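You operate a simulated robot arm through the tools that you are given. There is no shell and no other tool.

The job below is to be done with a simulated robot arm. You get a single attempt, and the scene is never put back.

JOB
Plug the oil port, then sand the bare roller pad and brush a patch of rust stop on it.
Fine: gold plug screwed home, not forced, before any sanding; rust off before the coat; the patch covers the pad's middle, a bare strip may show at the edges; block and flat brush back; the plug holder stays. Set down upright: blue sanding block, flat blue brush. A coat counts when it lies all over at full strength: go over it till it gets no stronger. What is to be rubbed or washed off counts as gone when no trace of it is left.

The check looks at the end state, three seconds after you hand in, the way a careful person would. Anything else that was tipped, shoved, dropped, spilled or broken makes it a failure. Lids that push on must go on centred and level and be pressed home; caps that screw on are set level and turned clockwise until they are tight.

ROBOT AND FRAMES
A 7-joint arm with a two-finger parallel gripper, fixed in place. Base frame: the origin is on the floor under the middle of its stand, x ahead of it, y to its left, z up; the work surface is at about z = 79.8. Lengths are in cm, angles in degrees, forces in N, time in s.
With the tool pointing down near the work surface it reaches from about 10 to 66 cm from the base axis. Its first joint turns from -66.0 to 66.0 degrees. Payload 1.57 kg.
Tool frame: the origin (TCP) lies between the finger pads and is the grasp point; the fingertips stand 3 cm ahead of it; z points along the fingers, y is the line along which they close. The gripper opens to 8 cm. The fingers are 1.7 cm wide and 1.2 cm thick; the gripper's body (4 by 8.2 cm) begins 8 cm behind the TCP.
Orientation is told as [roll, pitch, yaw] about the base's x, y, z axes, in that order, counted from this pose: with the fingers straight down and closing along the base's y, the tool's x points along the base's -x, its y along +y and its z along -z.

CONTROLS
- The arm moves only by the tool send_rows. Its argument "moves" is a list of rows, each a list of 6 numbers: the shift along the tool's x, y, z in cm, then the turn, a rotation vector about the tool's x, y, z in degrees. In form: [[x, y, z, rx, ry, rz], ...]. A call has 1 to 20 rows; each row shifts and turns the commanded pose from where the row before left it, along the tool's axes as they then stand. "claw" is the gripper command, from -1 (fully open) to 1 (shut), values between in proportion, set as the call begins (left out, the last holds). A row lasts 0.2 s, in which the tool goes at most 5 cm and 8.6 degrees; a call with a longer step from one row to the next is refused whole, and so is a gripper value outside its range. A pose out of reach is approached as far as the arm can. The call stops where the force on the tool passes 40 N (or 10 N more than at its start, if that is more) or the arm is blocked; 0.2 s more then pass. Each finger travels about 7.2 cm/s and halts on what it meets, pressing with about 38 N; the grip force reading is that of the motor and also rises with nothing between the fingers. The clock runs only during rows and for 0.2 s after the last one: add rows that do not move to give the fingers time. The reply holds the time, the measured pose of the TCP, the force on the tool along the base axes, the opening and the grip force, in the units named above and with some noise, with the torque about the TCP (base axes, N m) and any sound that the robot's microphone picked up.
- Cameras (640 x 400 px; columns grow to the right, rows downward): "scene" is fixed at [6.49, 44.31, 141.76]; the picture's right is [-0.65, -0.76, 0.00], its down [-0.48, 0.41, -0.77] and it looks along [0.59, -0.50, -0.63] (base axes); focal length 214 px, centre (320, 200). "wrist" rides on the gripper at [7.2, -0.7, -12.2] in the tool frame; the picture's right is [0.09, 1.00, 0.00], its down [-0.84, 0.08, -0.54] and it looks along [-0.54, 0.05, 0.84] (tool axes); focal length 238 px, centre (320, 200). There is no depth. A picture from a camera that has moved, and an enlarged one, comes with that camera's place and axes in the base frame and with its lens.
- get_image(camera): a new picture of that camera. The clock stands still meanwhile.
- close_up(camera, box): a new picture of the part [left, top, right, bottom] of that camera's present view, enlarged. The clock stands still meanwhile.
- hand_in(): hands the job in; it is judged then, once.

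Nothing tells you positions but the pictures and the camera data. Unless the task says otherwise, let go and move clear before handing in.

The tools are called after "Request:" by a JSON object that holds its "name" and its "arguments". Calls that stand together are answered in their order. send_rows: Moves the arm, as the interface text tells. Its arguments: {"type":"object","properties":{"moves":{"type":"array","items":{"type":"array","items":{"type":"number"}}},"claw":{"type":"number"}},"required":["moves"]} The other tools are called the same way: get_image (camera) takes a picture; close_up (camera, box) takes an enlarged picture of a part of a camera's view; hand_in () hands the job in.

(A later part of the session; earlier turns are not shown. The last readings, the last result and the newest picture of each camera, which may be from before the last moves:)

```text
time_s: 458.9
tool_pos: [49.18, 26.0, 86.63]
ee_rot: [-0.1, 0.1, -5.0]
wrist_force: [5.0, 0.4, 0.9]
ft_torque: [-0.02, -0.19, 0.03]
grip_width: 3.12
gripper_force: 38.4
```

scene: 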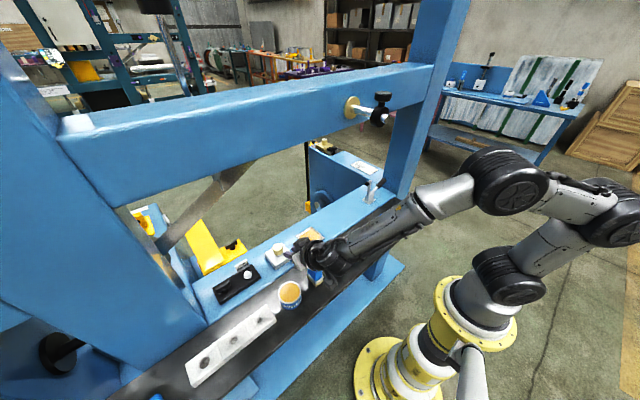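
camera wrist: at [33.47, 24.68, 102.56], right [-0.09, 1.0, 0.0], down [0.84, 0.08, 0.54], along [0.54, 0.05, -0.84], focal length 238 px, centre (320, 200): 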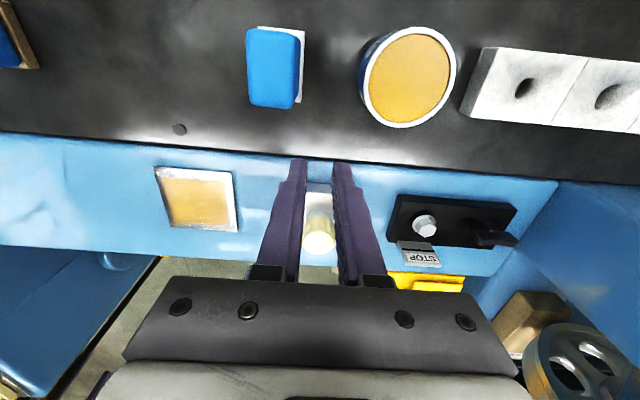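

The stem has gone in to the low position this time with hardly any force. I null the small side force, press lightly and turn clockwise.

Request:
{"name": "send_rows", "arguments": {"moves": [[-0.03, 0, 0.03, 0, 0, 0], [0, 0, 0, 0, 0, 0], [0, 0, 0, 0, 0, 0], [0, 0, 0, 0, 0, 0], [0, 0, 0, 0, 0, 0], [0, 0, 0, 0, 0, 0], [0, 0, 0, 0, 0, 0], [0, 0, 0, 0, 0, 0]]}}

Request:
{"name": "close_up", "arguments": {"camera": "scene", "box": [266, 238, 290, 253]}}

```text
time_s: 460.8
tool_pos: [49.23, 26.0, 86.58]
ee_rot: [-0.1, 0.0, -5.0]
wrist_force: [7.9, -0.3, -0.1]
ft_torque: [0.01, -0.28, -0.04]
grip_width: 3.1
gripper_force: 37.6
```

```text
16.00 times, centred on (278, 246) of scene
camera zoom: at [6.5, 44.31, 141.76], right [-0.65, -0.76, 0.0], down [-0.48, 0.41, -0.77], along [0.59, -0.5, -0.63], focal length 3432 px, centre (992, -528)
```

zoom: 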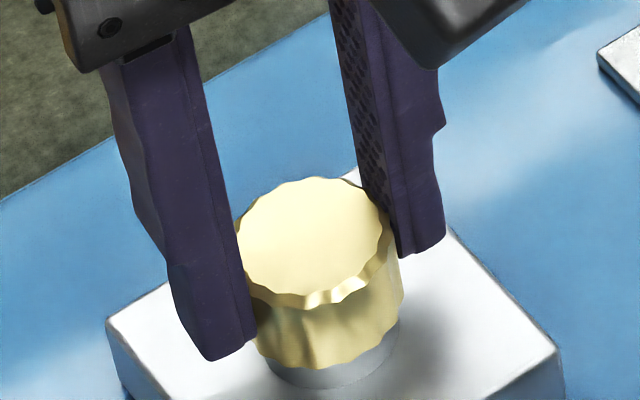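

It is now deeper than ever before, and still no vertical contact. I null the side force (+x) and lower on gently.

Request:
{"name": "send_rows", "arguments": {"moves": [[-0.05, 0, 0.03, 0, 0, 0], [0, 0, 0, 0, 0, 0], [0, 0, 0, 0, 0, 0], [0, 0, 0, 0, 0, 0], [0, 0, 0, 0, 0, 0], [0, 0, 0, 0, 0, 0]]}}

Request:
{"name": "send_rows", "arguments": {"moves": [[0, 0, 0.04, 0, 0, 0], [0, 0, 0, 0, 0, 0], [0, 0, 0, 0, 0, 0], [0, 0, 0, 0, 0, 0]]}}

Request:
{"name": "send_rows", "arguments": {"moves": [[0, 0, 0.04, 0, 0, 0], [0, 0, 0, 0, 0, 0], [0, 0, 0, 0, 0, 0], [0, 0, 0, 0, 0, 0]]}}

```text
time_s: 462.1
tool_pos: [49.23, 26.15, 86.47]
ee_rot: [-0.3, 0.1, -5.0]
wrist_force: [-1.5, -1.3, 4.6]
ft_torque: [0.02, 0.12, 0.05]
grip_width: 3.14
gripper_force: 38.1
```

```text
time_s: 463.1
tool_pos: [49.27, 26.06, 86.62]
ee_rot: [-0.2, 0.0, -5.0]
wrist_force: [-3.8, -2.4, 7.9]
ft_torque: [-0.01, 0.27, 0.06]
grip_width: 3.15
gripper_force: 37.7
```

```text
time_s: 464.1
tool_pos: [49.37, 26.13, 86.64]
ee_rot: [-0.1, -0.1, -5.0]
wrist_force: [-7.7, -6.7, 16.0]
ft_torque: [-0.22, 0.48, 0.06]
grip_width: 3.09
gripper_force: 37.7
```

Vertical contact now. I ease to a light push and turn clockwise in small steps.

Request:
{"name": "send_rows", "arguments": {"moves": [[0, 0, -0.08, 0, 0, 0], [0, 0, 0, 0, 0, 0], [0, 0, 0, 0, 0, 0], [0, 0, 0, 0, 0, 0], [0, 0, 0, 0, 0, 0]]}}

Request:
{"name": "send_rows", "arguments": {"moves": [[0, 0, 0, 0, 0, 3], [0, 0, 0, 0, 0, 3], [0, 0, 0, 0, 0, 3], [0, 0, 0, 0, 0, 3], [0, 0, 0, 0, 0, 0], [0, 0, 0, 0, 0, 0], [0, 0, 0, 0, 0, 0]]}}

Request:
{"name": "send_rows", "arguments": {"moves": [[0, 0, 0, 0, 0, 3], [0, 0, 0, 0, 0, 3], [0, 0, 0, 0, 0, 3], [0, 0, 0, 0, 0, 3], [0, 0, 0, 0, 0, 0], [0, 0, 0, 0, 0, 0], [0, 0, 0, 0, 0, 0]]}}

```text
time_s: 465.4
tool_pos: [49.35, 26.09, 86.58]
ee_rot: [-0.1, 0.0, -5.1]
wrist_force: [-4.1, -5.4, 10.0]
ft_torque: [-0.13, 0.26, 0.0]
grip_width: 3.15
gripper_force: 37.8
```

```text
time_s: 466.9
tool_pos: [49.2, 26.01, 86.59]
ee_rot: [-0.3, 0.0, -17.1]
wrist_force: [-5.8, -9.0, 9.6]
ft_torque: [-0.22, 0.24, 0.05]
grip_width: 3.14
gripper_force: 38.0
```

```text
time_s: 468.6
tool_pos: [49.4, 25.98, 86.58]
ee_rot: [-0.2, 0.0, -29.1]
wrist_force: [-5.0, -12.4, 8.6]
ft_torque: [-0.33, 0.21, 0.02]
grip_width: 3.12
gripper_force: 38.3
```

I null the side load again (−y) and continue clockwise, checking the height as I go.

Request:
{"name": "send_rows", "arguments": {"moves": [[-0.01, -0.08, 0, 0, 0, 0], [0, 0, 0, 0, 0, 0], [0, 0, 0, 0, 0, 0], [0, 0, 0, 0, 0, 0], [0, 0, 0, 0, 0, 0], [0, 0, 0, 0, 0, 0], [0, 0, 0, 0, 0, 0], [0, 0, 0, 0, 0, 0], [0, 0, 0, 0, 0, 0], [0, 0, 0, 0, 0, 0]]}}

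Request:
{"name": "send_rows", "arguments": {"moves": [[0, 0, 0, 0, 0, 3], [0, 0, 0, 0, 0, 3], [0, 0, 0, 0, 0, 3], [0, 0, 0, 0, 0, 3], [0, 0, 0, 0, 0, 3], [0, 0, 0, 0, 0, 0], [0, 0, 0, 0, 0, 0], [0, 0, 0, 0, 0, 0]]}}

Request:
{"name": "close_up", "arguments": {"camera": "scene", "box": [266, 238, 290, 253]}}

```text
time_s: 470.8
tool_pos: [49.34, 25.98, 86.54]
ee_rot: [-0.2, -0.1, -29.0]
wrist_force: [-0.6, -8.2, 0.0]
ft_torque: [-0.26, -0.01, 0.02]
grip_width: 3.16
gripper_force: 37.7
```

```text
time_s: 472.6
tool_pos: [49.36, 26.19, 86.62]
ee_rot: [-0.1, 0.0, -44.0]
wrist_force: [-1.0, -3.6, -1.3]
ft_torque: [-0.15, 0.07, 0.04]
grip_width: 3.14
gripper_force: 38.2
```

```text
16.00 times, centred on (278, 246) of scene
camera zoom: at [6.49, 44.3, 141.76], right [-0.65, -0.76, 0.0], down [-0.48, 0.41, -0.77], along [0.59, -0.5, -0.63], focal length 3432 px, centre (992, -528)
```

zoom: 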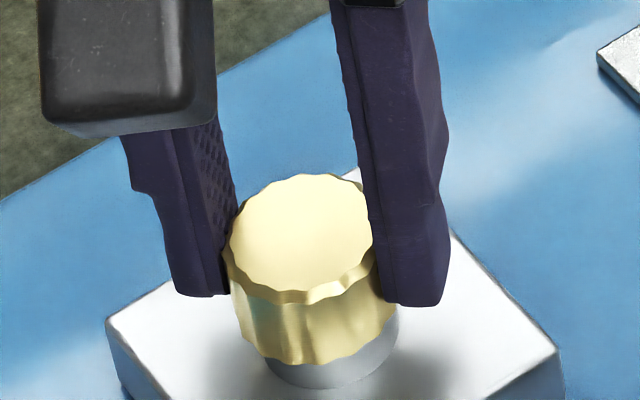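

It rose slightly again under side load. I think the key is to keep it fully seated while turning: I press down moderately and watch.

Request:
{"name": "send_rows", "arguments": {"moves": [[0, -0.03, 0.06, 0, 0, 0], [0, 0, 0, 0, 0, 0], [0, 0, 0, 0, 0, 0], [0, 0, 0, 0, 0, 0], [0, 0, 0, 0, 0, 0], [0, 0, 0, 0, 0, 0]]}}

Request:
{"name": "send_rows", "arguments": {"moves": [[0, 0, 0.05, 0, 0, 0], [0, 0, 0, 0, 0, 0], [0, 0, 0, 0, 0, 0], [0, 0, 0, 0, 0, 0], [0, 0, 0, 0, 0, 0]]}}

Request:
{"name": "close_up", "arguments": {"camera": "scene", "box": [266, 238, 290, 253]}}

Request:
{"name": "close_up", "arguments": {"camera": "wrist", "box": [285, 120, 355, 164]}}

Request:
{"name": "close_up", "arguments": {"camera": "wrist", "box": [285, 160, 355, 204]}}

```text
time_s: 473.9
tool_pos: [49.46, 26.06, 86.57]
ee_rot: [0.1, -0.1, -44.0]
wrist_force: [0.1, -4.0, 8.6]
ft_torque: [-0.03, 0.11, 0.03]
grip_width: 3.13
gripper_force: 37.6
```

```text
time_s: 475.1
tool_pos: [49.34, 26.17, 86.64]
ee_rot: [0.0, -0.1, -44.0]
wrist_force: [2.6, -0.6, 14.5]
ft_torque: [0.11, 0.1, 0.0]
grip_width: 3.11
gripper_force: 37.8
```

```text
16.00 times, centred on (278, 246) of scene
camera zoom: at [6.47, 44.3, 141.77], right [-0.65, -0.76, 0.0], down [-0.48, 0.41, -0.77], along [0.59, -0.5, -0.63], focal length 3432 px, centre (992, -528)
```

zoom: 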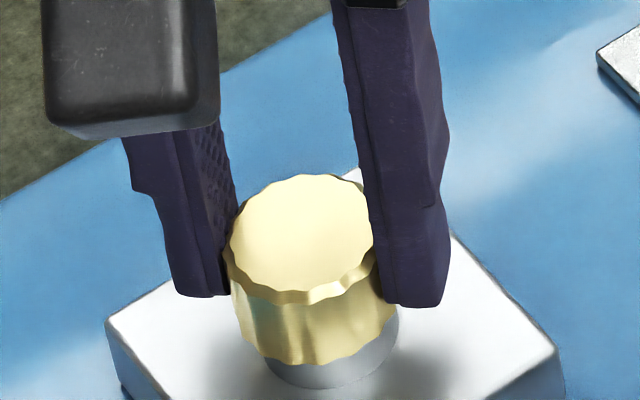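

```text
9.09 times, centred on (320, 142) of wrist
camera zoom: at [43.76, 30.51, 98.79], right [0.63, 0.78, 0.0], down [0.65, -0.53, 0.54], along [0.42, -0.34, -0.84], focal length 2167 px, centre (320, 727)
```

zoom: 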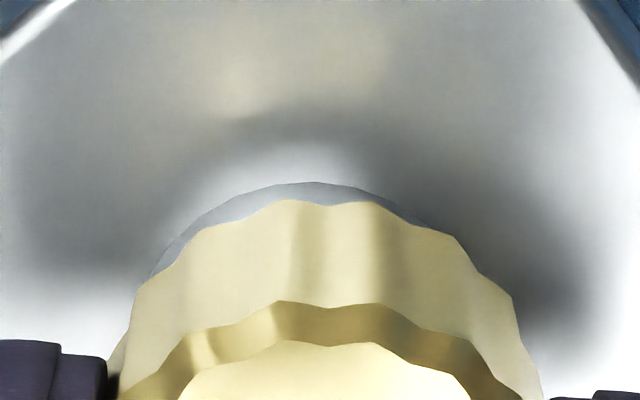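

```text
9.09 times, centred on (320, 182) of wrist
camera zoom: at [43.76, 30.51, 98.79], right [0.63, 0.78, 0.0], down [0.65, -0.53, 0.54], along [0.42, -0.34, -0.84], focal length 2167 px, centre (320, 364)
```

zoom: 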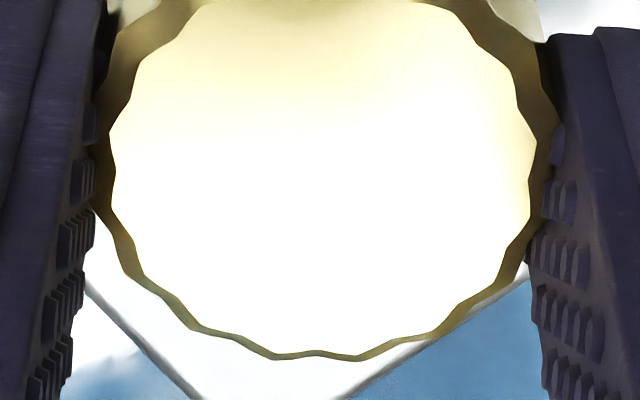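

The plug sits 0.1 cm off-centre on the port's cone; fully centred it goes deeper. I think my grip holds it slightly tilted. I centre it, seat it flush on the boss, and let go so it levels itself there.

Request:
{"name": "send_rows", "arguments": {"moves": [[0, 0, -0.1, 0, 0, 0], [-0.01, -0.085, 0, 0, 0, 0], [0, 0, 0, 0, 0, 0], [0, 0, 0, 0, 0, 0], [0, 0, 0, 0, 0, 0], [0, 0, 0, 0, 0, 0], [0, 0, 0, 0, 0, 0], [0, 0, 0, 0, 0, 0], [0, 0, 0, 0, 0, 0]]}}

Request:
{"name": "send_rows", "arguments": {"moves": [[0, 0, 0.05, 0, 0, 0], [0, 0, 0, 0, 0, 0], [0, 0, 0.05, 0, 0, 0], [0, 0, 0, 0, 0, 0], [0, 0, 0, 0, 0, 0], [0, 0, 0, 0, 0, 0]]}}

Request:
{"name": "close_up", "arguments": {"camera": "scene", "box": [266, 238, 290, 253]}}

Request:
{"name": "close_up", "arguments": {"camera": "wrist", "box": [285, 120, 355, 164]}}

```text
time_s: 477.1
tool_pos: [48.98, 25.87, 86.64]
ee_rot: [-0.1, -0.1, -44.0]
wrist_force: [6.1, 2.9, 5.3]
ft_torque: [0.17, -0.22, -0.02]
grip_width: 3.14
gripper_force: 37.9
```

```text
time_s: 478.6
tool_pos: [49.23, 25.83, 86.54]
ee_rot: [-0.1, 0.0, -44.0]
wrist_force: [-7.4, -1.9, 20.2]
ft_torque: [0.08, 0.34, 0.06]
grip_width: 3.13
gripper_force: 38.1
```

```text
16.00 times, centred on (278, 246) of scene
camera zoom: at [6.44, 44.29, 141.77], right [-0.65, -0.76, 0.0], down [-0.48, 0.41, -0.77], along [0.59, -0.5, -0.63], focal length 3432 px, centre (992, -528)
```

zoom: 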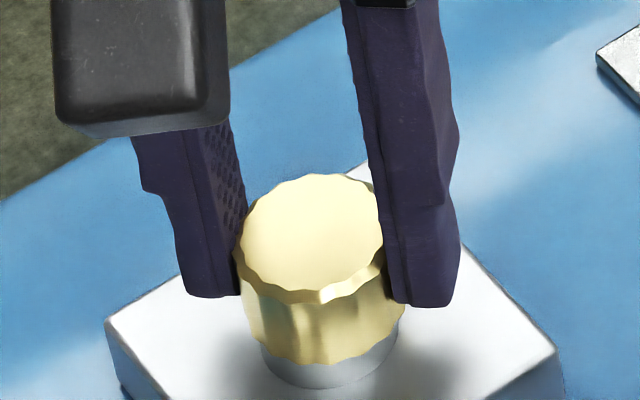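

```text
9.09 times, centred on (320, 142) of wrist
camera zoom: at [43.67, 30.36, 98.78], right [0.63, 0.78, 0.0], down [0.66, -0.52, 0.54], along [0.42, -0.34, -0.84], focal length 2167 px, centre (320, 727)
```

zoom: 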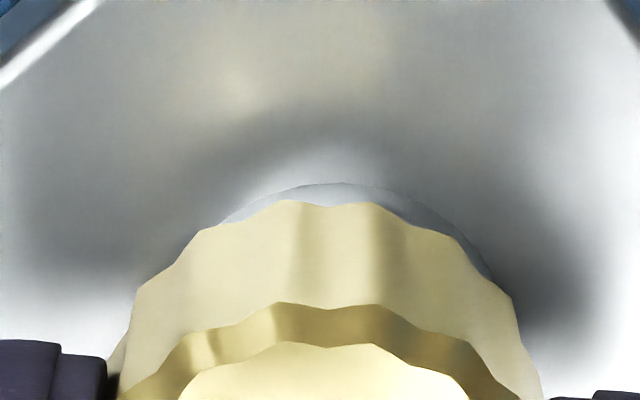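

It jumped past centre to the other side (−0.08). I lift slightly off contact, correct by a smaller amount, and check before seating.

Request:
{"name": "send_rows", "arguments": {"moves": [[0, 0, -0.12, 0, 0, 0], [0, 0, -0.12, 0, 0, 0], [0, 0, 0, 0, 0, 0], [0, 0.07, 0, 0, 0, 0], [0, 0, 0, 0, 0, 0], [0, 0, 0, 0, 0, 0], [0, 0, 0, 0, 0, 0], [0, 0, 0, 0, 0, 0], [0, 0, 0, 0, 0, 0], [0, 0, 0, 0, 0, 0], [0, 0, 0, 0, 0, 0], [0, 0, 0, 0, 0, 0]]}}

Request:
{"name": "close_up", "arguments": {"camera": "wrist", "box": [285, 120, 355, 164]}}

Request:
{"name": "close_up", "arguments": {"camera": "wrist", "box": [285, 160, 355, 204]}}

```text
time_s: 481.1
tool_pos: [49.28, 25.93, 86.71]
ee_rot: [-0.1, -0.1, -43.9]
wrist_force: [-0.5, 0.3, 0.6]
ft_torque: [-0.05, -0.01, 0.0]
grip_width: 3.13
gripper_force: 38.1
```

```text
9.09 times, centred on (320, 142) of wrist
camera zoom: at [43.77, 30.46, 98.96], right [0.63, 0.78, 0.0], down [0.66, -0.52, 0.54], along [0.42, -0.34, -0.84], focal length 2167 px, centre (320, 727)
```

zoom: 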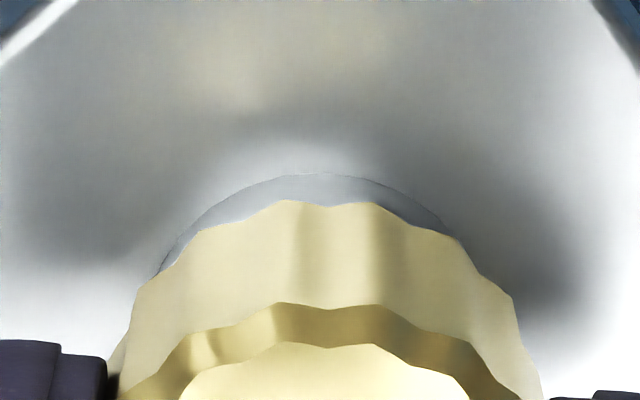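

```text
9.09 times, centred on (320, 182) of wrist
camera zoom: at [43.77, 30.46, 98.96], right [0.63, 0.78, 0.0], down [0.66, -0.52, 0.54], along [0.42, -0.34, -0.84], focal length 2167 px, centre (320, 364)
```

zoom: 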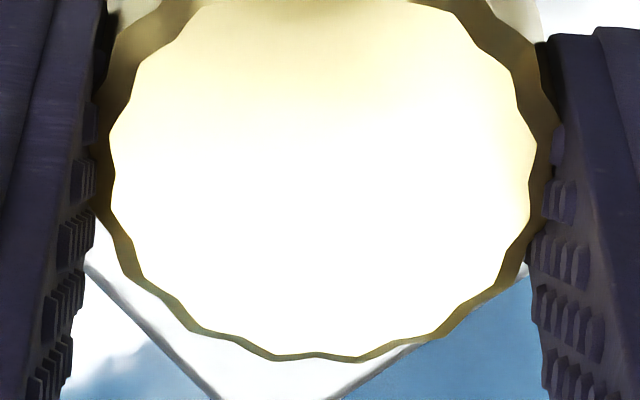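

Offset now only about 0.05 cm. A small trim, then seat it gently.

Request:
{"name": "send_rows", "arguments": {"moves": [[0.03, -0.03, 0, 0, 0, 0], [0, 0, 0, 0, 0, 0], [0, 0, 0, 0, 0, 0], [0, 0, 0, 0, 0, 0], [0, 0, 0, 0, 0, 0], [0, 0, 0, 0, 0, 0], [0, 0, 0, 0, 0, 0], [0, 0, 0, 0, 0, 0]]}}

Request:
{"name": "close_up", "arguments": {"camera": "wrist", "box": [285, 120, 355, 164]}}

Request:
{"name": "send_rows", "arguments": {"moves": [[0, 0, 0.08, 0, 0, 0], [0, 0, 0, 0, 0, 0], [0, 0, 0, 0, 0, 0], [0, 0, 0.06, 0, 0, 0], [0, 0, 0, 0, 0, 0], [0, 0, 0, 0, 0, 0]]}}

Request:
{"name": "send_rows", "arguments": {"moves": [[0, 0, 0.05, 0, 0, 0], [0, 0, 0, 0, 0, 0], [0, 0, 0, 0, 0, 0]]}}

Request:
{"name": "send_rows", "arguments": {"moves": [[0, 0, 0.05, 0, 0, 0], [0, 0, 0, 0, 0, 0], [0, 0, 0, 0, 0, 0]]}}

```text
time_s: 482.9
tool_pos: [49.23, 25.96, 86.73]
ee_rot: [-0.1, -0.2, -44.1]
wrist_force: [-0.9, 0.3, -0.5]
ft_torque: [-0.01, 0.01, 0.01]
grip_width: 3.13
gripper_force: 38.2
```

```text
9.09 times, centred on (320, 142) of wrist
camera zoom: at [43.7, 30.49, 98.9], right [0.63, 0.78, 0.0], down [0.66, -0.52, 0.54], along [0.42, -0.34, -0.84], focal length 2167 px, centre (320, 727)
```

zoom: 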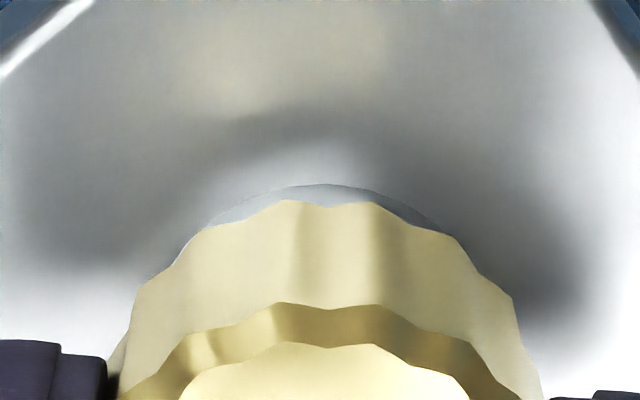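

```text
time_s: 484.4
tool_pos: [49.25, 26.06, 86.67]
ee_rot: [-0.1, -0.1, -44.0]
wrist_force: [3.2, -1.8, -0.4]
ft_torque: [-0.03, -0.12, 0.04]
grip_width: 3.16
gripper_force: 37.7
```

```text
time_s: 485.1
tool_pos: [49.25, 26.01, 86.52]
ee_rot: [-0.1, 0.0, -44.0]
wrist_force: [0.7, 1.1, 2.0]
ft_torque: [0.04, -0.06, -0.01]
grip_width: 3.14
gripper_force: 38.3
```

```text
time_s: 485.9
tool_pos: [49.19, 26.08, 86.53]
ee_rot: [-0.1, -0.3, -44.0]
wrist_force: [-2.6, -0.3, 5.2]
ft_torque: [0.04, 0.06, -0.02]
grip_width: 3.11
gripper_force: 37.6
```

Seated lightly with balanced forces. I let go so the plug rests on its own, and look.

Request:
{"name": "send_rows", "arguments": {"moves": [[0, 0, 0, 0, 0, 0], [0, 0, 0, 0, 0, 0], [0, 0, 0, 0, 0, 0], [0, 0, 0, 0, 0, 0], [0, 0, 0, 0, 0, 0]], "claw": -0.1}}

Request:
{"name": "close_up", "arguments": {"camera": "scene", "box": [266, 238, 290, 253]}}

Request:
{"name": "close_up", "arguments": {"camera": "wrist", "box": [285, 120, 355, 164]}}

Request:
{"name": "close_up", "arguments": {"camera": "wrist", "box": [285, 160, 355, 204]}}

```text
time_s: 487.1
tool_pos: [49.34, 26.03, 86.62]
ee_rot: [-0.1, -0.1, -44.0]
wrist_force: [0.7, -0.5, 0.1]
ft_torque: [-0.04, 0.01, 0.01]
grip_width: 4.4
gripper_force: 0.1
```

```text
16.00 times, centred on (278, 246) of scene
camera zoom: at [6.49, 44.31, 141.76], right [-0.65, -0.76, 0.0], down [-0.48, 0.41, -0.77], along [0.59, -0.5, -0.63], focal length 3432 px, centre (992, -528)
```

zoom: 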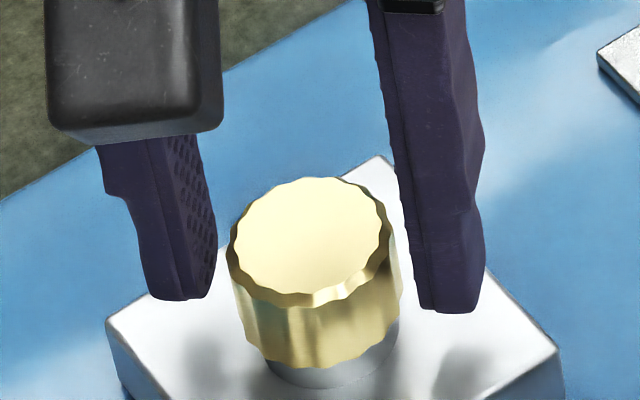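

```text
9.09 times, centred on (320, 142) of wrist
camera zoom: at [43.68, 30.52, 98.75], right [0.63, 0.78, 0.0], down [0.66, -0.52, 0.54], along [0.42, -0.34, -0.84], focal length 2167 px, centre (320, 727)
```

zoom: 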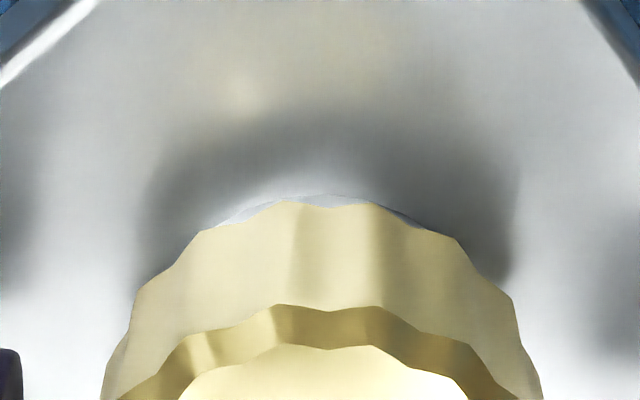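

```text
9.09 times, centred on (320, 182) of wrist
camera zoom: at [43.68, 30.52, 98.75], right [0.63, 0.78, 0.0], down [0.66, -0.52, 0.54], along [0.42, -0.34, -0.84], focal length 2167 px, centre (320, 364)
```

zoom: 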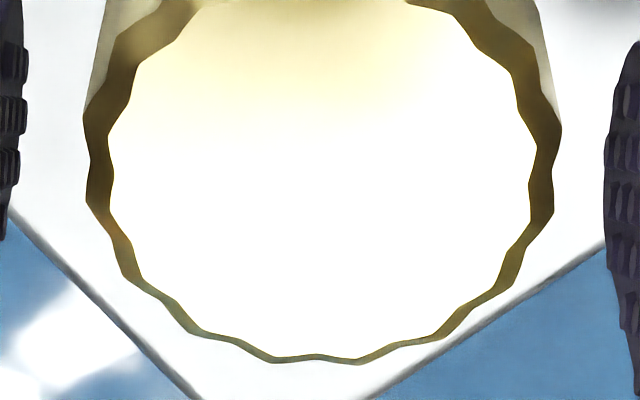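

Now it rests fully down, coaxial and free — lower than in any earlier state. I rotate the open gripper back 180° for a long clockwise stroke, and centre again before gripping.

Request:
{"name": "send_rows", "arguments": {"moves": [[0, 0, 0, 0, 0, -8.5], [0, 0, 0, 0, 0, -8.5], [0, 0, 0, 0, 0, -8.5], [0, 0, 0, 0, 0, -8.5], [0, 0, 0, 0, 0, -8.5], [0, 0, 0, 0, 0, -8.5], [0, 0, 0, 0, 0, -8.5], [0, 0, 0, 0, 0, -8.5], [0, 0, 0, 0, 0, -8.5], [0, 0, 0, 0, 0, -8.5], [0, 0, 0, 0, 0, -8.5], [0, 0, 0, 0, 0, -8.5], [0, 0, 0, 0, 0, -8.5], [0, 0, 0, 0, 0, -8.5], [0, 0, 0, 0, 0, -8.5], [0, 0, 0, 0, 0, -8.5], [0, 0, 0, 0, 0, -8.5], [0, 0, 0, 0, 0, -8.5], [0, 0, 0, 0, 0, -8.5], [0, 0, 0, 0, 0, -8.5]]}}

Request:
{"name": "send_rows", "arguments": {"moves": [[0, 0, 0, 0, 0, -8.5], [0, 0, 0, 0, 0, -1.5], [0, 0, 0, 0, 0, 0], [0, 0, 0, 0, 0, 0], [0, 0, 0, 0, 0, 0], [0, 0, 0, 0, 0, 0], [0, 0, 0, 0, 0, 0]]}}

Request:
{"name": "close_up", "arguments": {"camera": "wrist", "box": [285, 160, 355, 204]}}

Request:
{"name": "close_up", "arguments": {"camera": "scene", "box": [266, 238, 290, 253]}}

```text
time_s: 491.4
tool_pos: [49.25, 25.98, 86.41]
ee_rot: [0.2, 0.0, 126.2]
wrist_force: [-0.5, 0.1, -0.5]
ft_torque: [-0.02, 0.01, -0.02]
grip_width: 4.41
gripper_force: 0.2
```

```text
time_s: 492.9
tool_pos: [49.31, 26.03, 86.49]
ee_rot: [0.1, 0.2, 135.9]
wrist_force: [-0.1, -0.7, -0.8]
ft_torque: [0.01, -0.03, -0.02]
grip_width: 4.4
gripper_force: 0.1
```

```text
9.09 times, centred on (320, 182) of wrist
camera zoom: at [54.97, 21.52, 98.68], right [-0.63, -0.78, 0.0], down [-0.66, 0.53, 0.54], along [-0.42, 0.34, -0.84], focal length 2167 px, centre (320, 364)
```

zoom: 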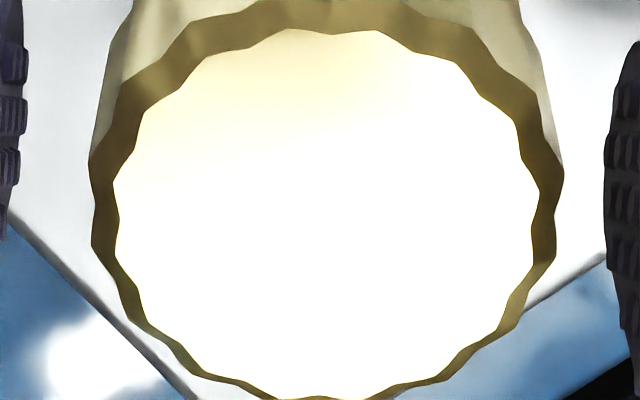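

```text
16.00 times, centred on (278, 246) of scene
camera zoom: at [6.49, 44.31, 141.76], right [-0.65, -0.76, 0.0], down [-0.48, 0.41, -0.77], along [0.59, -0.5, -0.63], focal length 3432 px, centre (992, -528)
```

zoom: 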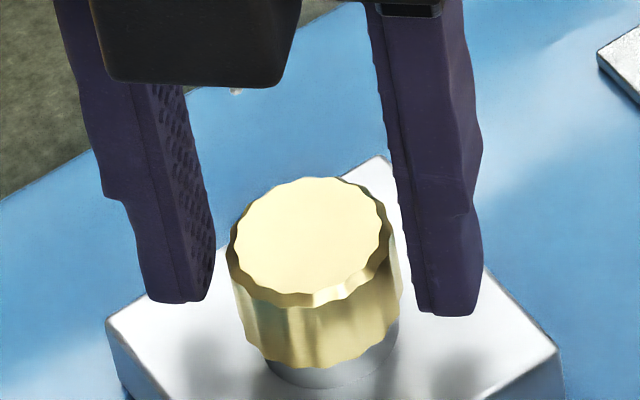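

Centre by the measured offsets (0.13 cm), then grip on the flats.

Request:
{"name": "send_rows", "arguments": {"moves": [[-0.11, 0.03, 0, 0, 0, 0], [0, 0, 0, 0, 0, 0], [0, 0, 0, 0, 0, 0], [0, 0, 0, 0, 0, 0], [0, 0, 0, 0, 0, 0], [0, 0, 0, 0, 0, 0], [0, 0, 0, 0, 0, 0], [0, 0, 0, 0, 0, 0]]}}

Request:
{"name": "close_up", "arguments": {"camera": "wrist", "box": [285, 160, 355, 204]}}

Request:
{"name": "send_rows", "arguments": {"moves": [[0, 0, 0, 0, 0, 0], [0, 0, 0, 0, 0, 0], [0, 0, 0, 0, 0, 0], [0, 0, 0, 0, 0, 0], [0, 0, 0, 0, 0, 0]], "claw": 1}}

```text
time_s: 494.8
tool_pos: [49.11, 26.09, 86.53]
ee_rot: [0.1, 0.1, 136.0]
wrist_force: [-0.6, -0.4, -0.7]
ft_torque: [0.01, 0.01, 0.0]
grip_width: 4.39
gripper_force: 0.1
```

```text
9.09 times, centred on (320, 182) of wrist
camera zoom: at [54.89, 21.57, 98.69], right [-0.63, -0.78, 0.0], down [-0.66, 0.53, 0.54], along [-0.42, 0.34, -0.84], focal length 2167 px, centre (320, 364)
```

zoom: 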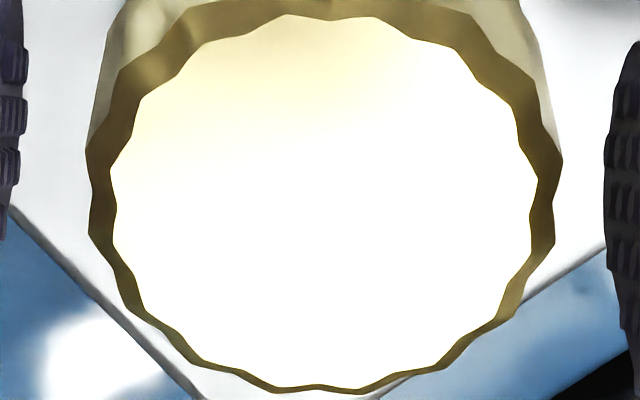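

```text
time_s: 495.9
tool_pos: [49.15, 26.05, 86.42]
ee_rot: [0.1, 0.0, 136.0]
wrist_force: [0.9, -0.7, -0.3]
ft_torque: [-0.03, 0.01, 0.0]
grip_width: 3.14
gripper_force: 37.9
```

Gripped with zero forces. I press very lightly and begin a long slow clockwise stroke.

Request:
{"name": "send_rows", "arguments": {"moves": [[0, 0, 0.03, 0, 0, 0], [0, 0, 0, 0, 0, 3], [0, 0, 0, 0, 0, 3], [0, 0, 0, 0, 0, 3], [0, 0, 0, 0, 0, 3], [0, 0, 0, 0, 0, 3], [0, 0, 0, 0, 0, 3], [0, 0, 0, 0, 0, 3], [0, 0, 0, 0, 0, 3], [0, 0, 0, 0, 0, 0], [0, 0, 0, 0, 0, 0]]}}

Request:
{"name": "send_rows", "arguments": {"moves": [[0, 0, 0, 0, 0, 3], [0, 0, 0, 0, 0, 3], [0, 0, 0, 0, 0, 3], [0, 0, 0, 0, 0, 3], [0, 0, 0, 0, 0, 3], [0, 0, 0, 0, 0, 3], [0, 0, 0, 0, 0, 3], [0, 0, 0, 0, 0, 3], [0, 0, 0, 0, 0, 0], [0, 0, 0, 0, 0, 0]]}}

Request:
{"name": "send_rows", "arguments": {"moves": [[0, 0, 0, 0, 0, 3], [0, 0, 0, 0, 0, 3], [0, 0, 0, 0, 0, 3], [0, 0, 0, 0, 0, 3], [0, 0, 0, 0, 0, 3], [0, 0, 0, 0, 0, 3], [0, 0, 0, 0, 0, 3], [0, 0, 0, 0, 0, 3], [0, 0, 0, 0, 0, 0], [0, 0, 0, 0, 0, 0]]}}

```text
time_s: 498.4
tool_pos: [49.18, 26.07, 86.48]
ee_rot: [0.2, 0.1, 112.0]
wrist_force: [2.4, 0.0, 1.8]
ft_torque: [0.02, -0.05, -0.05]
grip_width: 3.13
gripper_force: 37.8
```

```text
time_s: 500.6
tool_pos: [49.03, 26.06, 86.44]
ee_rot: [0.0, 0.2, 88.1]
wrist_force: [-0.5, 0.9, 3.8]
ft_torque: [0.09, 0.0, -0.03]
grip_width: 3.15
gripper_force: 38.0
```

```text
time_s: 502.8
tool_pos: [49.02, 25.96, 86.45]
ee_rot: [0.0, 0.1, 64.0]
wrist_force: [4.0, 0.0, -1.6]
ft_torque: [0.05, -0.15, 0.0]
grip_width: 3.14
gripper_force: 37.8
```

Very smooth; Fz went slightly negative, perhaps it is being drawn in. I follow down a little and continue.

Request:
{"name": "send_rows", "arguments": {"moves": [[0, 0, 0.03, 0, 0, 3], [0, 0, 0, 0, 0, 3], [0, 0, 0, 0, 0, 3], [0, 0, 0, 0, 0, 3], [0, 0, 0, 0, 0, 3], [0, 0, 0, 0, 0, 3], [0, 0, 0, 0, 0, 3], [0, 0, 0, 0, 0, 3], [0, 0, 0, 0, 0, 0], [0, 0, 0, 0, 0, 0]]}}

Request:
{"name": "send_rows", "arguments": {"moves": [[0, 0, 0.01, 0, 0, 3], [0, 0, 0, 0, 0, 3], [0, 0, 0, 0, 0, 3], [0, 0, 0, 0, 0, 3], [0, 0, 0, 0, 0, 3], [0, 0, 0, 0, 0, 3], [0, 0, 0, 0, 0, 3], [0, 0, 0, 0, 0, 3], [0, 0, 0, 0, 0, 0], [0, 0, 0, 0, 0, 0]]}}

Request:
{"name": "send_rows", "arguments": {"moves": [[0, 0, 0.01, 0, 0, 3], [0, 0, 0, 0, 0, 3], [0, 0, 0, 0, 0, 3], [0, 0, 0, 0, 0, 3], [0, 0, 0, 0, 0, 3], [0, 0, 0, 0, 0, 3], [0, 0, 0, 0, 0, 3], [0, 0, 0, 0, 0, 3], [0, 0, 0, 0, 0, 0], [0, 0, 0, 0, 0, 0]]}}

Request:
{"name": "close_up", "arguments": {"camera": "scene", "box": [266, 238, 290, 253]}}

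```text
time_s: 504.9
tool_pos: [49.17, 25.97, 86.45]
ee_rot: [0.0, 0.1, 40.0]
wrist_force: [-2.3, -3.4, 11.2]
ft_torque: [-0.13, 0.05, 0.01]
grip_width: 3.14
gripper_force: 38.0
```

```text
time_s: 507.1
tool_pos: [49.18, 26.04, 86.52]
ee_rot: [-0.1, 0.0, 16.1]
wrist_force: [0.4, 0.3, 9.7]
ft_torque: [0.04, 0.09, -0.01]
grip_width: 3.12
gripper_force: 37.8
```

```text
time_s: 509.4
tool_pos: [49.18, 26.02, 86.42]
ee_rot: [-0.1, 0.0, -8.0]
wrist_force: [2.7, -2.2, 12.4]
ft_torque: [-0.04, 0.06, 0.02]
grip_width: 3.13
gripper_force: 38.5
```

```text
16.00 times, centred on (278, 246) of scene
camera zoom: at [6.47, 44.3, 141.77], right [-0.65, -0.76, 0.0], down [-0.48, 0.41, -0.77], along [0.59, -0.5, -0.63], focal length 3432 px, centre (992, -528)
```

zoom: 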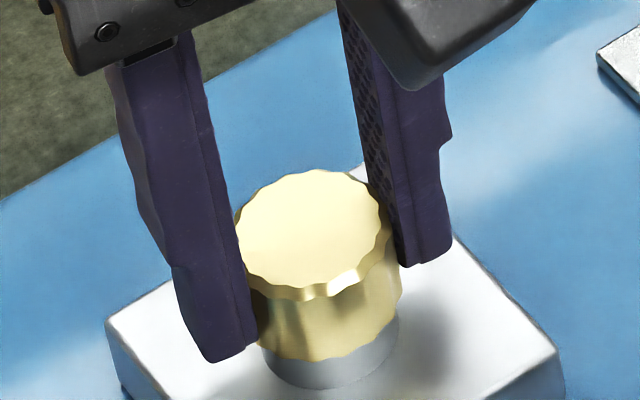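

Odd: the knob now stands higher again although I turned clockwise. I check its centring and look closer before doing anything else.

Request:
{"name": "close_up", "arguments": {"camera": "wrist", "box": [285, 120, 355, 164]}}

Request:
{"name": "close_up", "arguments": {"camera": "wrist", "box": [285, 160, 355, 204]}}

```text
9.09 times, centred on (320, 142) of wrist
camera zoom: at [42.06, 26.35, 98.64], right [0.05, 1.0, 0.0], down [0.84, -0.04, 0.54], along [0.54, -0.03, -0.84], focal length 2167 px, centre (320, 727)
```

zoom: 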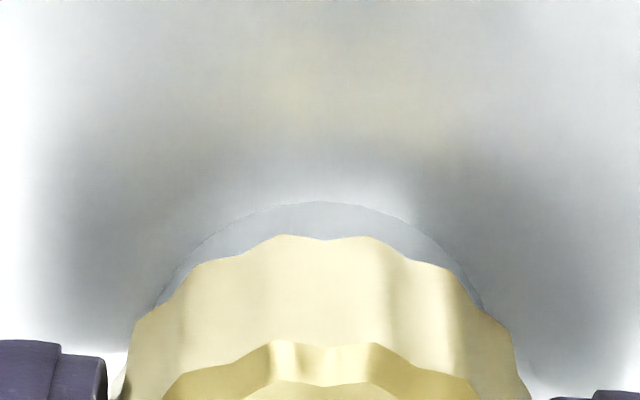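

```text
9.09 times, centred on (320, 182) of wrist
camera zoom: at [42.06, 26.35, 98.64], right [0.05, 1.0, 0.0], down [0.84, -0.04, 0.54], along [0.54, -0.03, -0.84], focal length 2167 px, centre (320, 364)
```

zoom: 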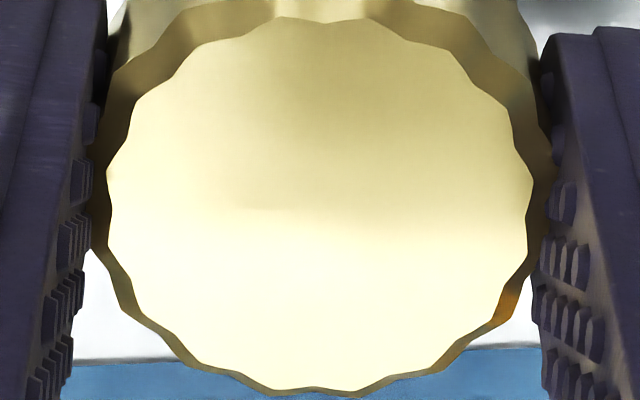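

The plug is exactly coaxial yet stands about 0.28 cm higher after 144° clockwise — as if turning moves it along a ramp. I test the opposite: ease the push and turn counter-clockwise, watching the height.

Request:
{"name": "send_rows", "arguments": {"moves": [[0, 0, -0.08, 0, 0, 0], [0, 0, 0, 0, 0, 0], [0, 0, 0, 0, 0, 0], [0, 0, 0, 0, 0, 0]]}}

Request:
{"name": "send_rows", "arguments": {"moves": [[0, 0, 0, 0, 0, -3], [0, 0, 0, 0, 0, -3], [0, 0, 0, 0, 0, -3], [0, 0, 0, 0, 0, -3], [0, 0, 0, 0, 0, -3], [0, 0, 0, 0, 0, -3], [0, 0, 0, 0, 0, -3], [0, 0, 0, 0, 0, -3], [0, 0, 0, 0, 0, -3], [0, 0, 0, 0, 0, -3], [0, 0, 0, 0, 0, 0], [0, 0, 0, 0, 0, 0]]}}

Request:
{"name": "close_up", "arguments": {"camera": "scene", "box": [266, 238, 290, 253]}}

Request:
{"name": "send_rows", "arguments": {"moves": [[0, 0, 0, 0, 0, -3], [0, 0, 0, 0, 0, -3], [0, 0, 0, 0, 0, -3], [0, 0, 0, 0, 0, -3], [0, 0, 0, 0, 0, -3], [0, 0, 0, 0, 0, -3], [0, 0, 0, 0, 0, -3], [0, 0, 0, 0, 0, -3], [0, 0, 0, 0, 0, -3], [0, 0, 0, 0, 0, -3], [0, 0, 0, 0, 0, 0], [0, 0, 0, 0, 0, 0]]}}

Request:
{"name": "close_up", "arguments": {"camera": "scene", "box": [266, 238, 290, 253]}}

```text
time_s: 510.4
tool_pos: [49.07, 26.1, 86.35]
ee_rot: [-0.2, 0.1, -8.1]
wrist_force: [2.2, 0.6, 6.7]
ft_torque: [0.06, -0.1, 0.01]
grip_width: 3.14
gripper_force: 38.2
```

```text
time_s: 513.0
tool_pos: [49.22, 26.0, 86.48]
ee_rot: [0.0, 0.0, 22.0]
wrist_force: [0.7, -0.7, 0.1]
ft_torque: [-0.01, 0.02, 0.0]
grip_width: 3.11
gripper_force: 37.9
```

```text
16.00 times, centred on (278, 246) of scene
camera zoom: at [6.49, 44.31, 141.76], right [-0.65, -0.76, 0.0], down [-0.48, 0.41, -0.77], along [0.59, -0.5, -0.63], focal length 3432 px, centre (992, -528)
```

zoom: 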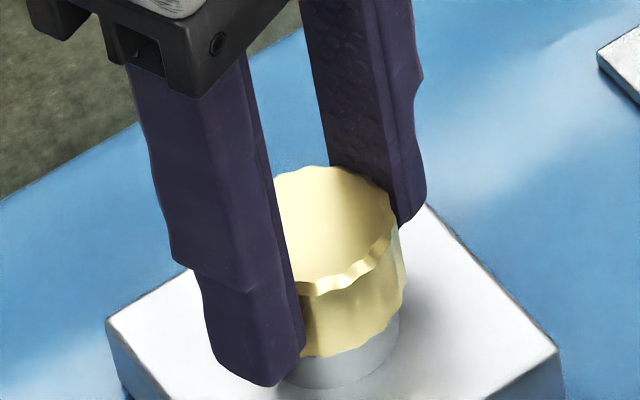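

```text
time_s: 515.5
tool_pos: [49.22, 26.06, 86.51]
ee_rot: [0.0, 0.1, 52.0]
wrist_force: [-0.8, 1.1, 0.7]
ft_torque: [0.01, -0.01, -0.03]
grip_width: 3.09
gripper_force: 38.0
```

```text
16.00 times, centred on (278, 246) of scene
camera zoom: at [6.49, 44.31, 141.76], right [-0.65, -0.76, 0.0], down [-0.48, 0.41, -0.77], along [0.59, -0.5, -0.63], focal length 3432 px, centre (992, -528)
```

zoom: 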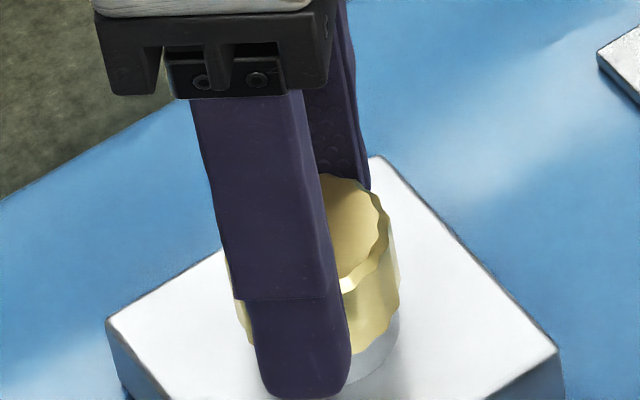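

Insight: the plug is held up only by my fingers now; during that last stroke it had actually caught straight (no side force, no torque) and rode at the thread's start — I should have kept turning. I lift it, wind back to yaw 130° for a full stroke, and align once more.

Request:
{"name": "send_rows", "arguments": {"moves": [[0, 0, -0.15, 0, 0, 0], [0, 0, -0.15, 0, 0, 0], [0, 0, 0, 0, 0, -8], [0, 0, 0, 0, 0, -8], [0, 0, 0, 0, 0, -8], [0, 0, 0, 0, 0, -8], [0, 0, 0, 0, 0, -8], [0, 0, 0, 0, 0, -8], [0, 0, 0, 0, 0, -8], [0, 0, 0, 0, 0, -8], [0, 0, 0, 0, 0, -8], [0, 0, 0, 0, 0, -6], [0, 0, 0, 0, 0, 0], [0, 0, 0, 0, 0, 0], [0, 0, 0, 0, 0, 0], [0, 0, 0, 0, 0, 0]]}}

Request:
{"name": "close_up", "arguments": {"camera": "wrist", "box": [285, 120, 355, 164]}}

Request:
{"name": "close_up", "arguments": {"camera": "wrist", "box": [285, 160, 355, 204]}}

Request:
{"name": "close_up", "arguments": {"camera": "scene", "box": [266, 238, 290, 253]}}

```text
time_s: 519.0
tool_pos: [49.04, 26.03, 86.75]
ee_rot: [0.1, 0.1, 130.0]
wrist_force: [7.1, 0.9, 0.6]
ft_torque: [0.0, -0.23, -0.02]
grip_width: 3.14
gripper_force: 37.7
```

```text
9.09 times, centred on (320, 142) of wrist
camera zoom: at [54.33, 20.96, 99.06], right [-0.7, -0.71, 0.0], down [-0.6, 0.59, 0.54], along [-0.39, 0.38, -0.84], focal length 2167 px, centre (320, 727)
```

zoom: 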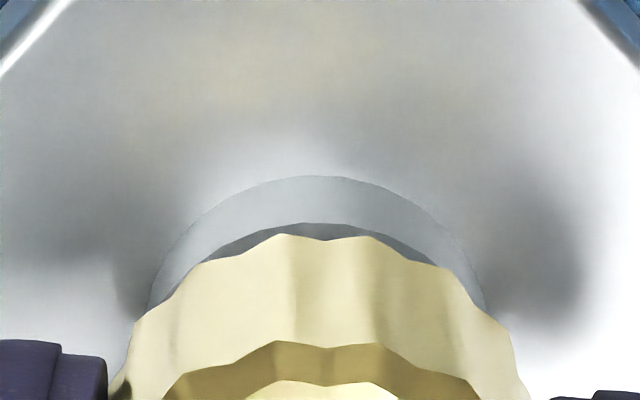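

```text
9.09 times, centred on (320, 182) of wrist
camera zoom: at [54.33, 20.96, 99.06], right [-0.7, -0.71, 0.0], down [-0.6, 0.59, 0.54], along [-0.39, 0.38, -0.84], focal length 2167 px, centre (320, 364)
```

zoom: 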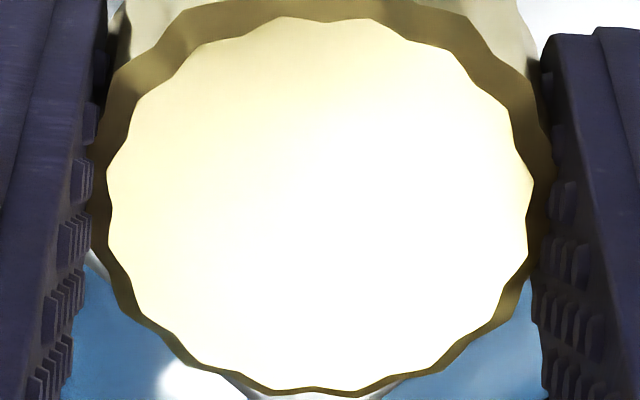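

```text
16.00 times, centred on (278, 246) of scene
camera zoom: at [6.5, 44.31, 141.76], right [-0.65, -0.76, 0.0], down [-0.48, 0.41, -0.77], along [0.59, -0.5, -0.63], focal length 3432 px, centre (992, -528)
```

zoom: 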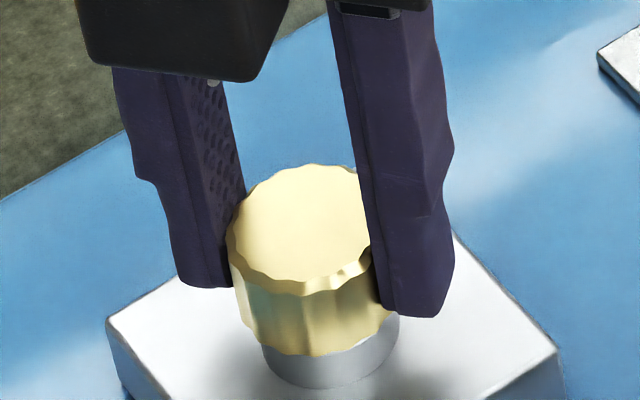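

Its stem is still inside the port at this height. I centre it again, lower it all the way, let it settle freely, then regrip and this time keep turning clockwise.

Request:
{"name": "send_rows", "arguments": {"moves": [[0.03, -0.035, 0, 0, 0, 0], [0, 0, 0.08, 0, 0, 0], [0, 0, 0.08, 0, 0, 0], [0, 0, 0, 0, 0, 0], [0, 0, 0, 0, 0, 0], [0, 0, 0, 0, 0, 0]]}}

Request:
{"name": "send_rows", "arguments": {"moves": [[0, 0, 0.08, 0, 0, 0], [0, 0, 0, 0, 0, 0], [0, 0, 0.08, 0, 0, 0], [0, 0, 0, 0, 0, 0], [0, 0, 0, 0, 0, 0]]}}

Request:
{"name": "send_rows", "arguments": {"moves": [[0, 0, 0.06, 0, 0, 0], [0, 0, 0, 0, 0, 0], [0, 0, 0, 0, 0, 0]]}}

Request:
{"name": "close_up", "arguments": {"camera": "scene", "box": [266, 238, 290, 253]}}

```text
time_s: 520.4
tool_pos: [49.15, 26.14, 86.6]
ee_rot: [0.1, 0.0, 129.9]
wrist_force: [0.0, -0.5, -1.4]
ft_torque: [-0.04, 0.02, 0.01]
grip_width: 3.14
gripper_force: 37.8
```

```text
time_s: 521.5
tool_pos: [49.19, 26.09, 86.56]
ee_rot: [0.2, 0.1, 130.0]
wrist_force: [0.5, -0.6, 0.3]
ft_torque: [-0.06, -0.02, 0.01]
grip_width: 3.12
gripper_force: 38.3
```

```text
time_s: 522.4
tool_pos: [49.16, 25.99, 86.3]
ee_rot: [0.0, 0.1, 130.0]
wrist_force: [-0.5, -2.4, 0.7]
ft_torque: [-0.12, -0.01, -0.01]
grip_width: 3.11
gripper_force: 38.0
```

```text
16.00 times, centred on (278, 246) of scene
camera zoom: at [6.49, 44.31, 141.76], right [-0.65, -0.76, 0.0], down [-0.48, 0.41, -0.77], along [0.59, -0.5, -0.63], focal length 3432 px, centre (992, -528)
```

zoom: 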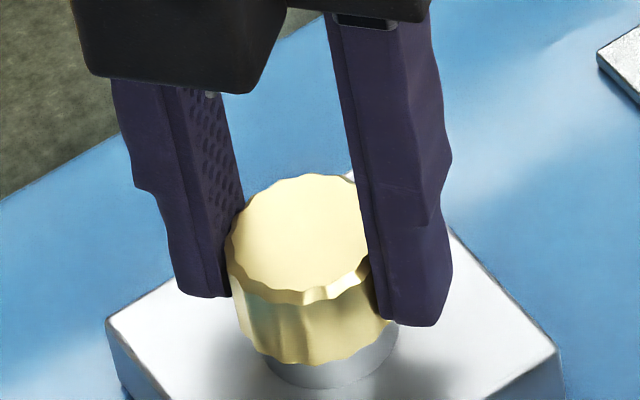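

Sliding down freely. A bit more.

Request:
{"name": "send_rows", "arguments": {"moves": [[0, 0, 0.06, 0, 0, 0], [0, 0, 0, 0, 0, 0], [0, 0, 0, 0, 0, 0]]}}

Request:
{"name": "send_rows", "arguments": {"moves": [[0, 0, 0.06, 0, 0, 0], [0, 0, 0, 0, 0, 0], [0, 0, 0, 0, 0, 0]]}}

Request:
{"name": "send_rows", "arguments": {"moves": [[0, 0, 0.06, 0, 0, 0], [0, 0, 0, 0, 0, 0], [0, 0, 0, 0, 0, 0]]}}

Request:
{"name": "close_up", "arguments": {"camera": "scene", "box": [266, 238, 290, 253]}}

```text
time_s: 523.1
tool_pos: [49.28, 26.04, 86.32]
ee_rot: [0.1, 0.1, 130.0]
wrist_force: [-3.0, -6.9, 4.4]
ft_torque: [-0.21, 0.08, 0.03]
grip_width: 3.16
gripper_force: 37.7
```

```text
time_s: 524.0
tool_pos: [49.23, 26.02, 86.43]
ee_rot: [0.0, 0.1, 130.0]
wrist_force: [-5.1, -5.9, 11.0]
ft_torque: [-0.12, 0.23, 0.0]
grip_width: 3.11
gripper_force: 38.4
```

```text
time_s: 524.8
tool_pos: [49.28, 26.04, 86.35]
ee_rot: [0.0, 0.0, 130.0]
wrist_force: [-9.8, -1.5, 22.4]
ft_torque: [-0.02, 0.37, 0.01]
grip_width: 3.13
gripper_force: 37.9
```

```text
16.00 times, centred on (278, 246) of scene
camera zoom: at [6.43, 44.29, 141.77], right [-0.65, -0.76, 0.0], down [-0.48, 0.41, -0.77], along [0.59, -0.5, -0.63], focal length 3432 px, centre (992, -528)
```

zoom: 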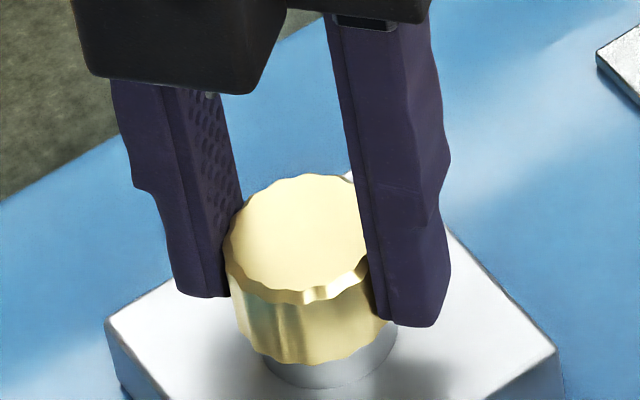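

Blocked a little above the bottom because it is about 0.1 cm off toward +x,+y. I ease up, shift back, and lower again.

Request:
{"name": "send_rows", "arguments": {"moves": [[0, 0, -0.15, 0, 0, 0], [0, 0, -0.05, 0, 0, 0], [0.01, 0.05, 0, 0, 0, 0], [0, 0, 0, 0, 0, 0], [0, 0, 0, 0, 0, 0], [0, 0, 0, 0, 0, 0], [0, 0, 0, 0, 0, 0], [0, 0, 0, 0, 0, 0]]}}

Request:
{"name": "close_up", "arguments": {"camera": "wrist", "box": [285, 120, 355, 164]}}

Request:
{"name": "close_up", "arguments": {"camera": "wrist", "box": [285, 160, 355, 204]}}

```text
time_s: 526.5
tool_pos: [49.02, 25.84, 86.41]
ee_rot: [0.1, 0.0, 130.0]
wrist_force: [3.3, 0.3, -0.2]
ft_torque: [0.06, -0.07, -0.02]
grip_width: 3.09
gripper_force: 38.2
```

```text
9.09 times, centred on (320, 142) of wrist
camera zoom: at [54.38, 20.81, 98.63], right [-0.7, -0.71, 0.0], down [-0.6, 0.59, 0.54], along [-0.39, 0.38, -0.84], focal length 2167 px, centre (320, 727)
```

zoom: 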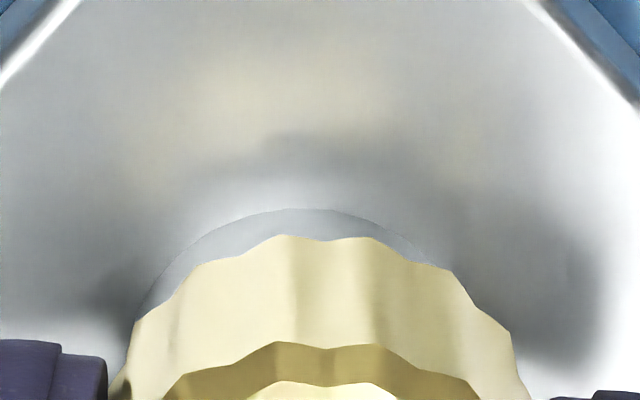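

```text
9.09 times, centred on (320, 182) of wrist
camera zoom: at [54.38, 20.81, 98.63], right [-0.7, -0.71, 0.0], down [-0.6, 0.59, 0.54], along [-0.39, 0.38, -0.84], focal length 2167 px, centre (320, 364)
```

zoom: 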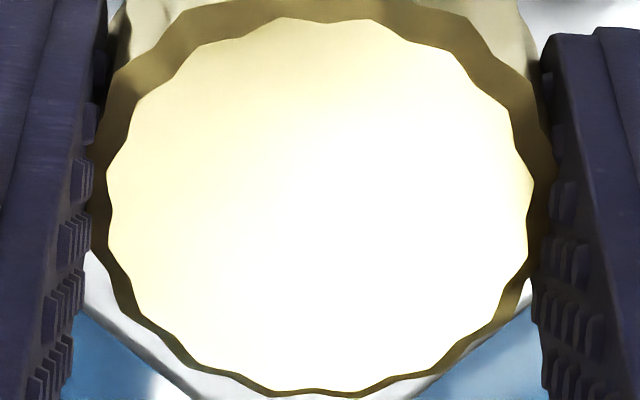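

Now it is 0.135 cm to the other side. Free of contact, I move it back by 0.11 and check.

Request:
{"name": "send_rows", "arguments": {"moves": [[0, -0.11, -0.05, 0, 0, 0], [0, 0, 0, 0, 0, 0], [0, 0, 0, 0, 0, 0], [0, 0, 0, 0, 0, 0], [0, 0, 0, 0, 0, 0], [0, 0, 0, 0, 0, 0], [0, 0, 0, 0, 0, 0], [0, 0, 0, 0, 0, 0], [0, 0, 0, 0, 0, 0], [0, 0, 0, 0, 0, 0]]}}

Request:
{"name": "close_up", "arguments": {"camera": "wrist", "box": [285, 120, 355, 164]}}

Request:
{"name": "close_up", "arguments": {"camera": "wrist", "box": [285, 160, 355, 204]}}

```text
time_s: 528.8
tool_pos: [49.27, 26.03, 86.45]
ee_rot: [0.0, 0.1, 130.0]
wrist_force: [0.8, 0.6, -1.3]
ft_torque: [0.02, 0.02, 0.02]
grip_width: 3.11
gripper_force: 38.4
```

```text
9.09 times, centred on (320, 142) of wrist
camera zoom: at [54.46, 20.94, 98.74], right [-0.7, -0.71, 0.0], down [-0.6, 0.59, 0.54], along [-0.39, 0.38, -0.84], focal length 2167 px, centre (320, 727)
```

zoom: 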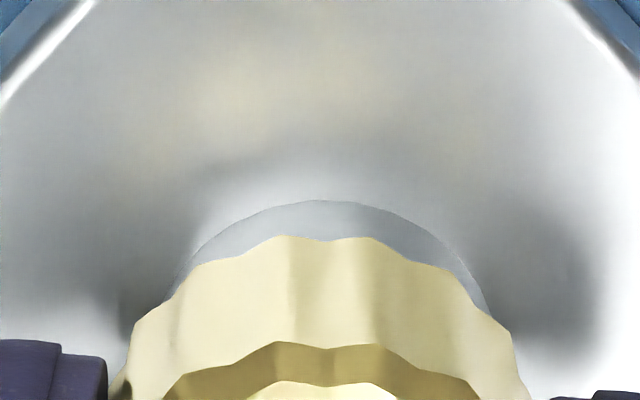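

```text
9.09 times, centred on (320, 182) of wrist
camera zoom: at [54.46, 20.94, 98.74], right [-0.7, -0.71, 0.0], down [-0.6, 0.59, 0.54], along [-0.39, 0.38, -0.84], focal length 2167 px, centre (320, 364)
```

zoom: 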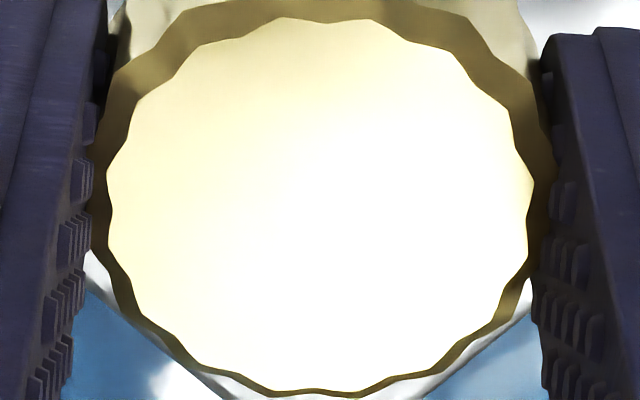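

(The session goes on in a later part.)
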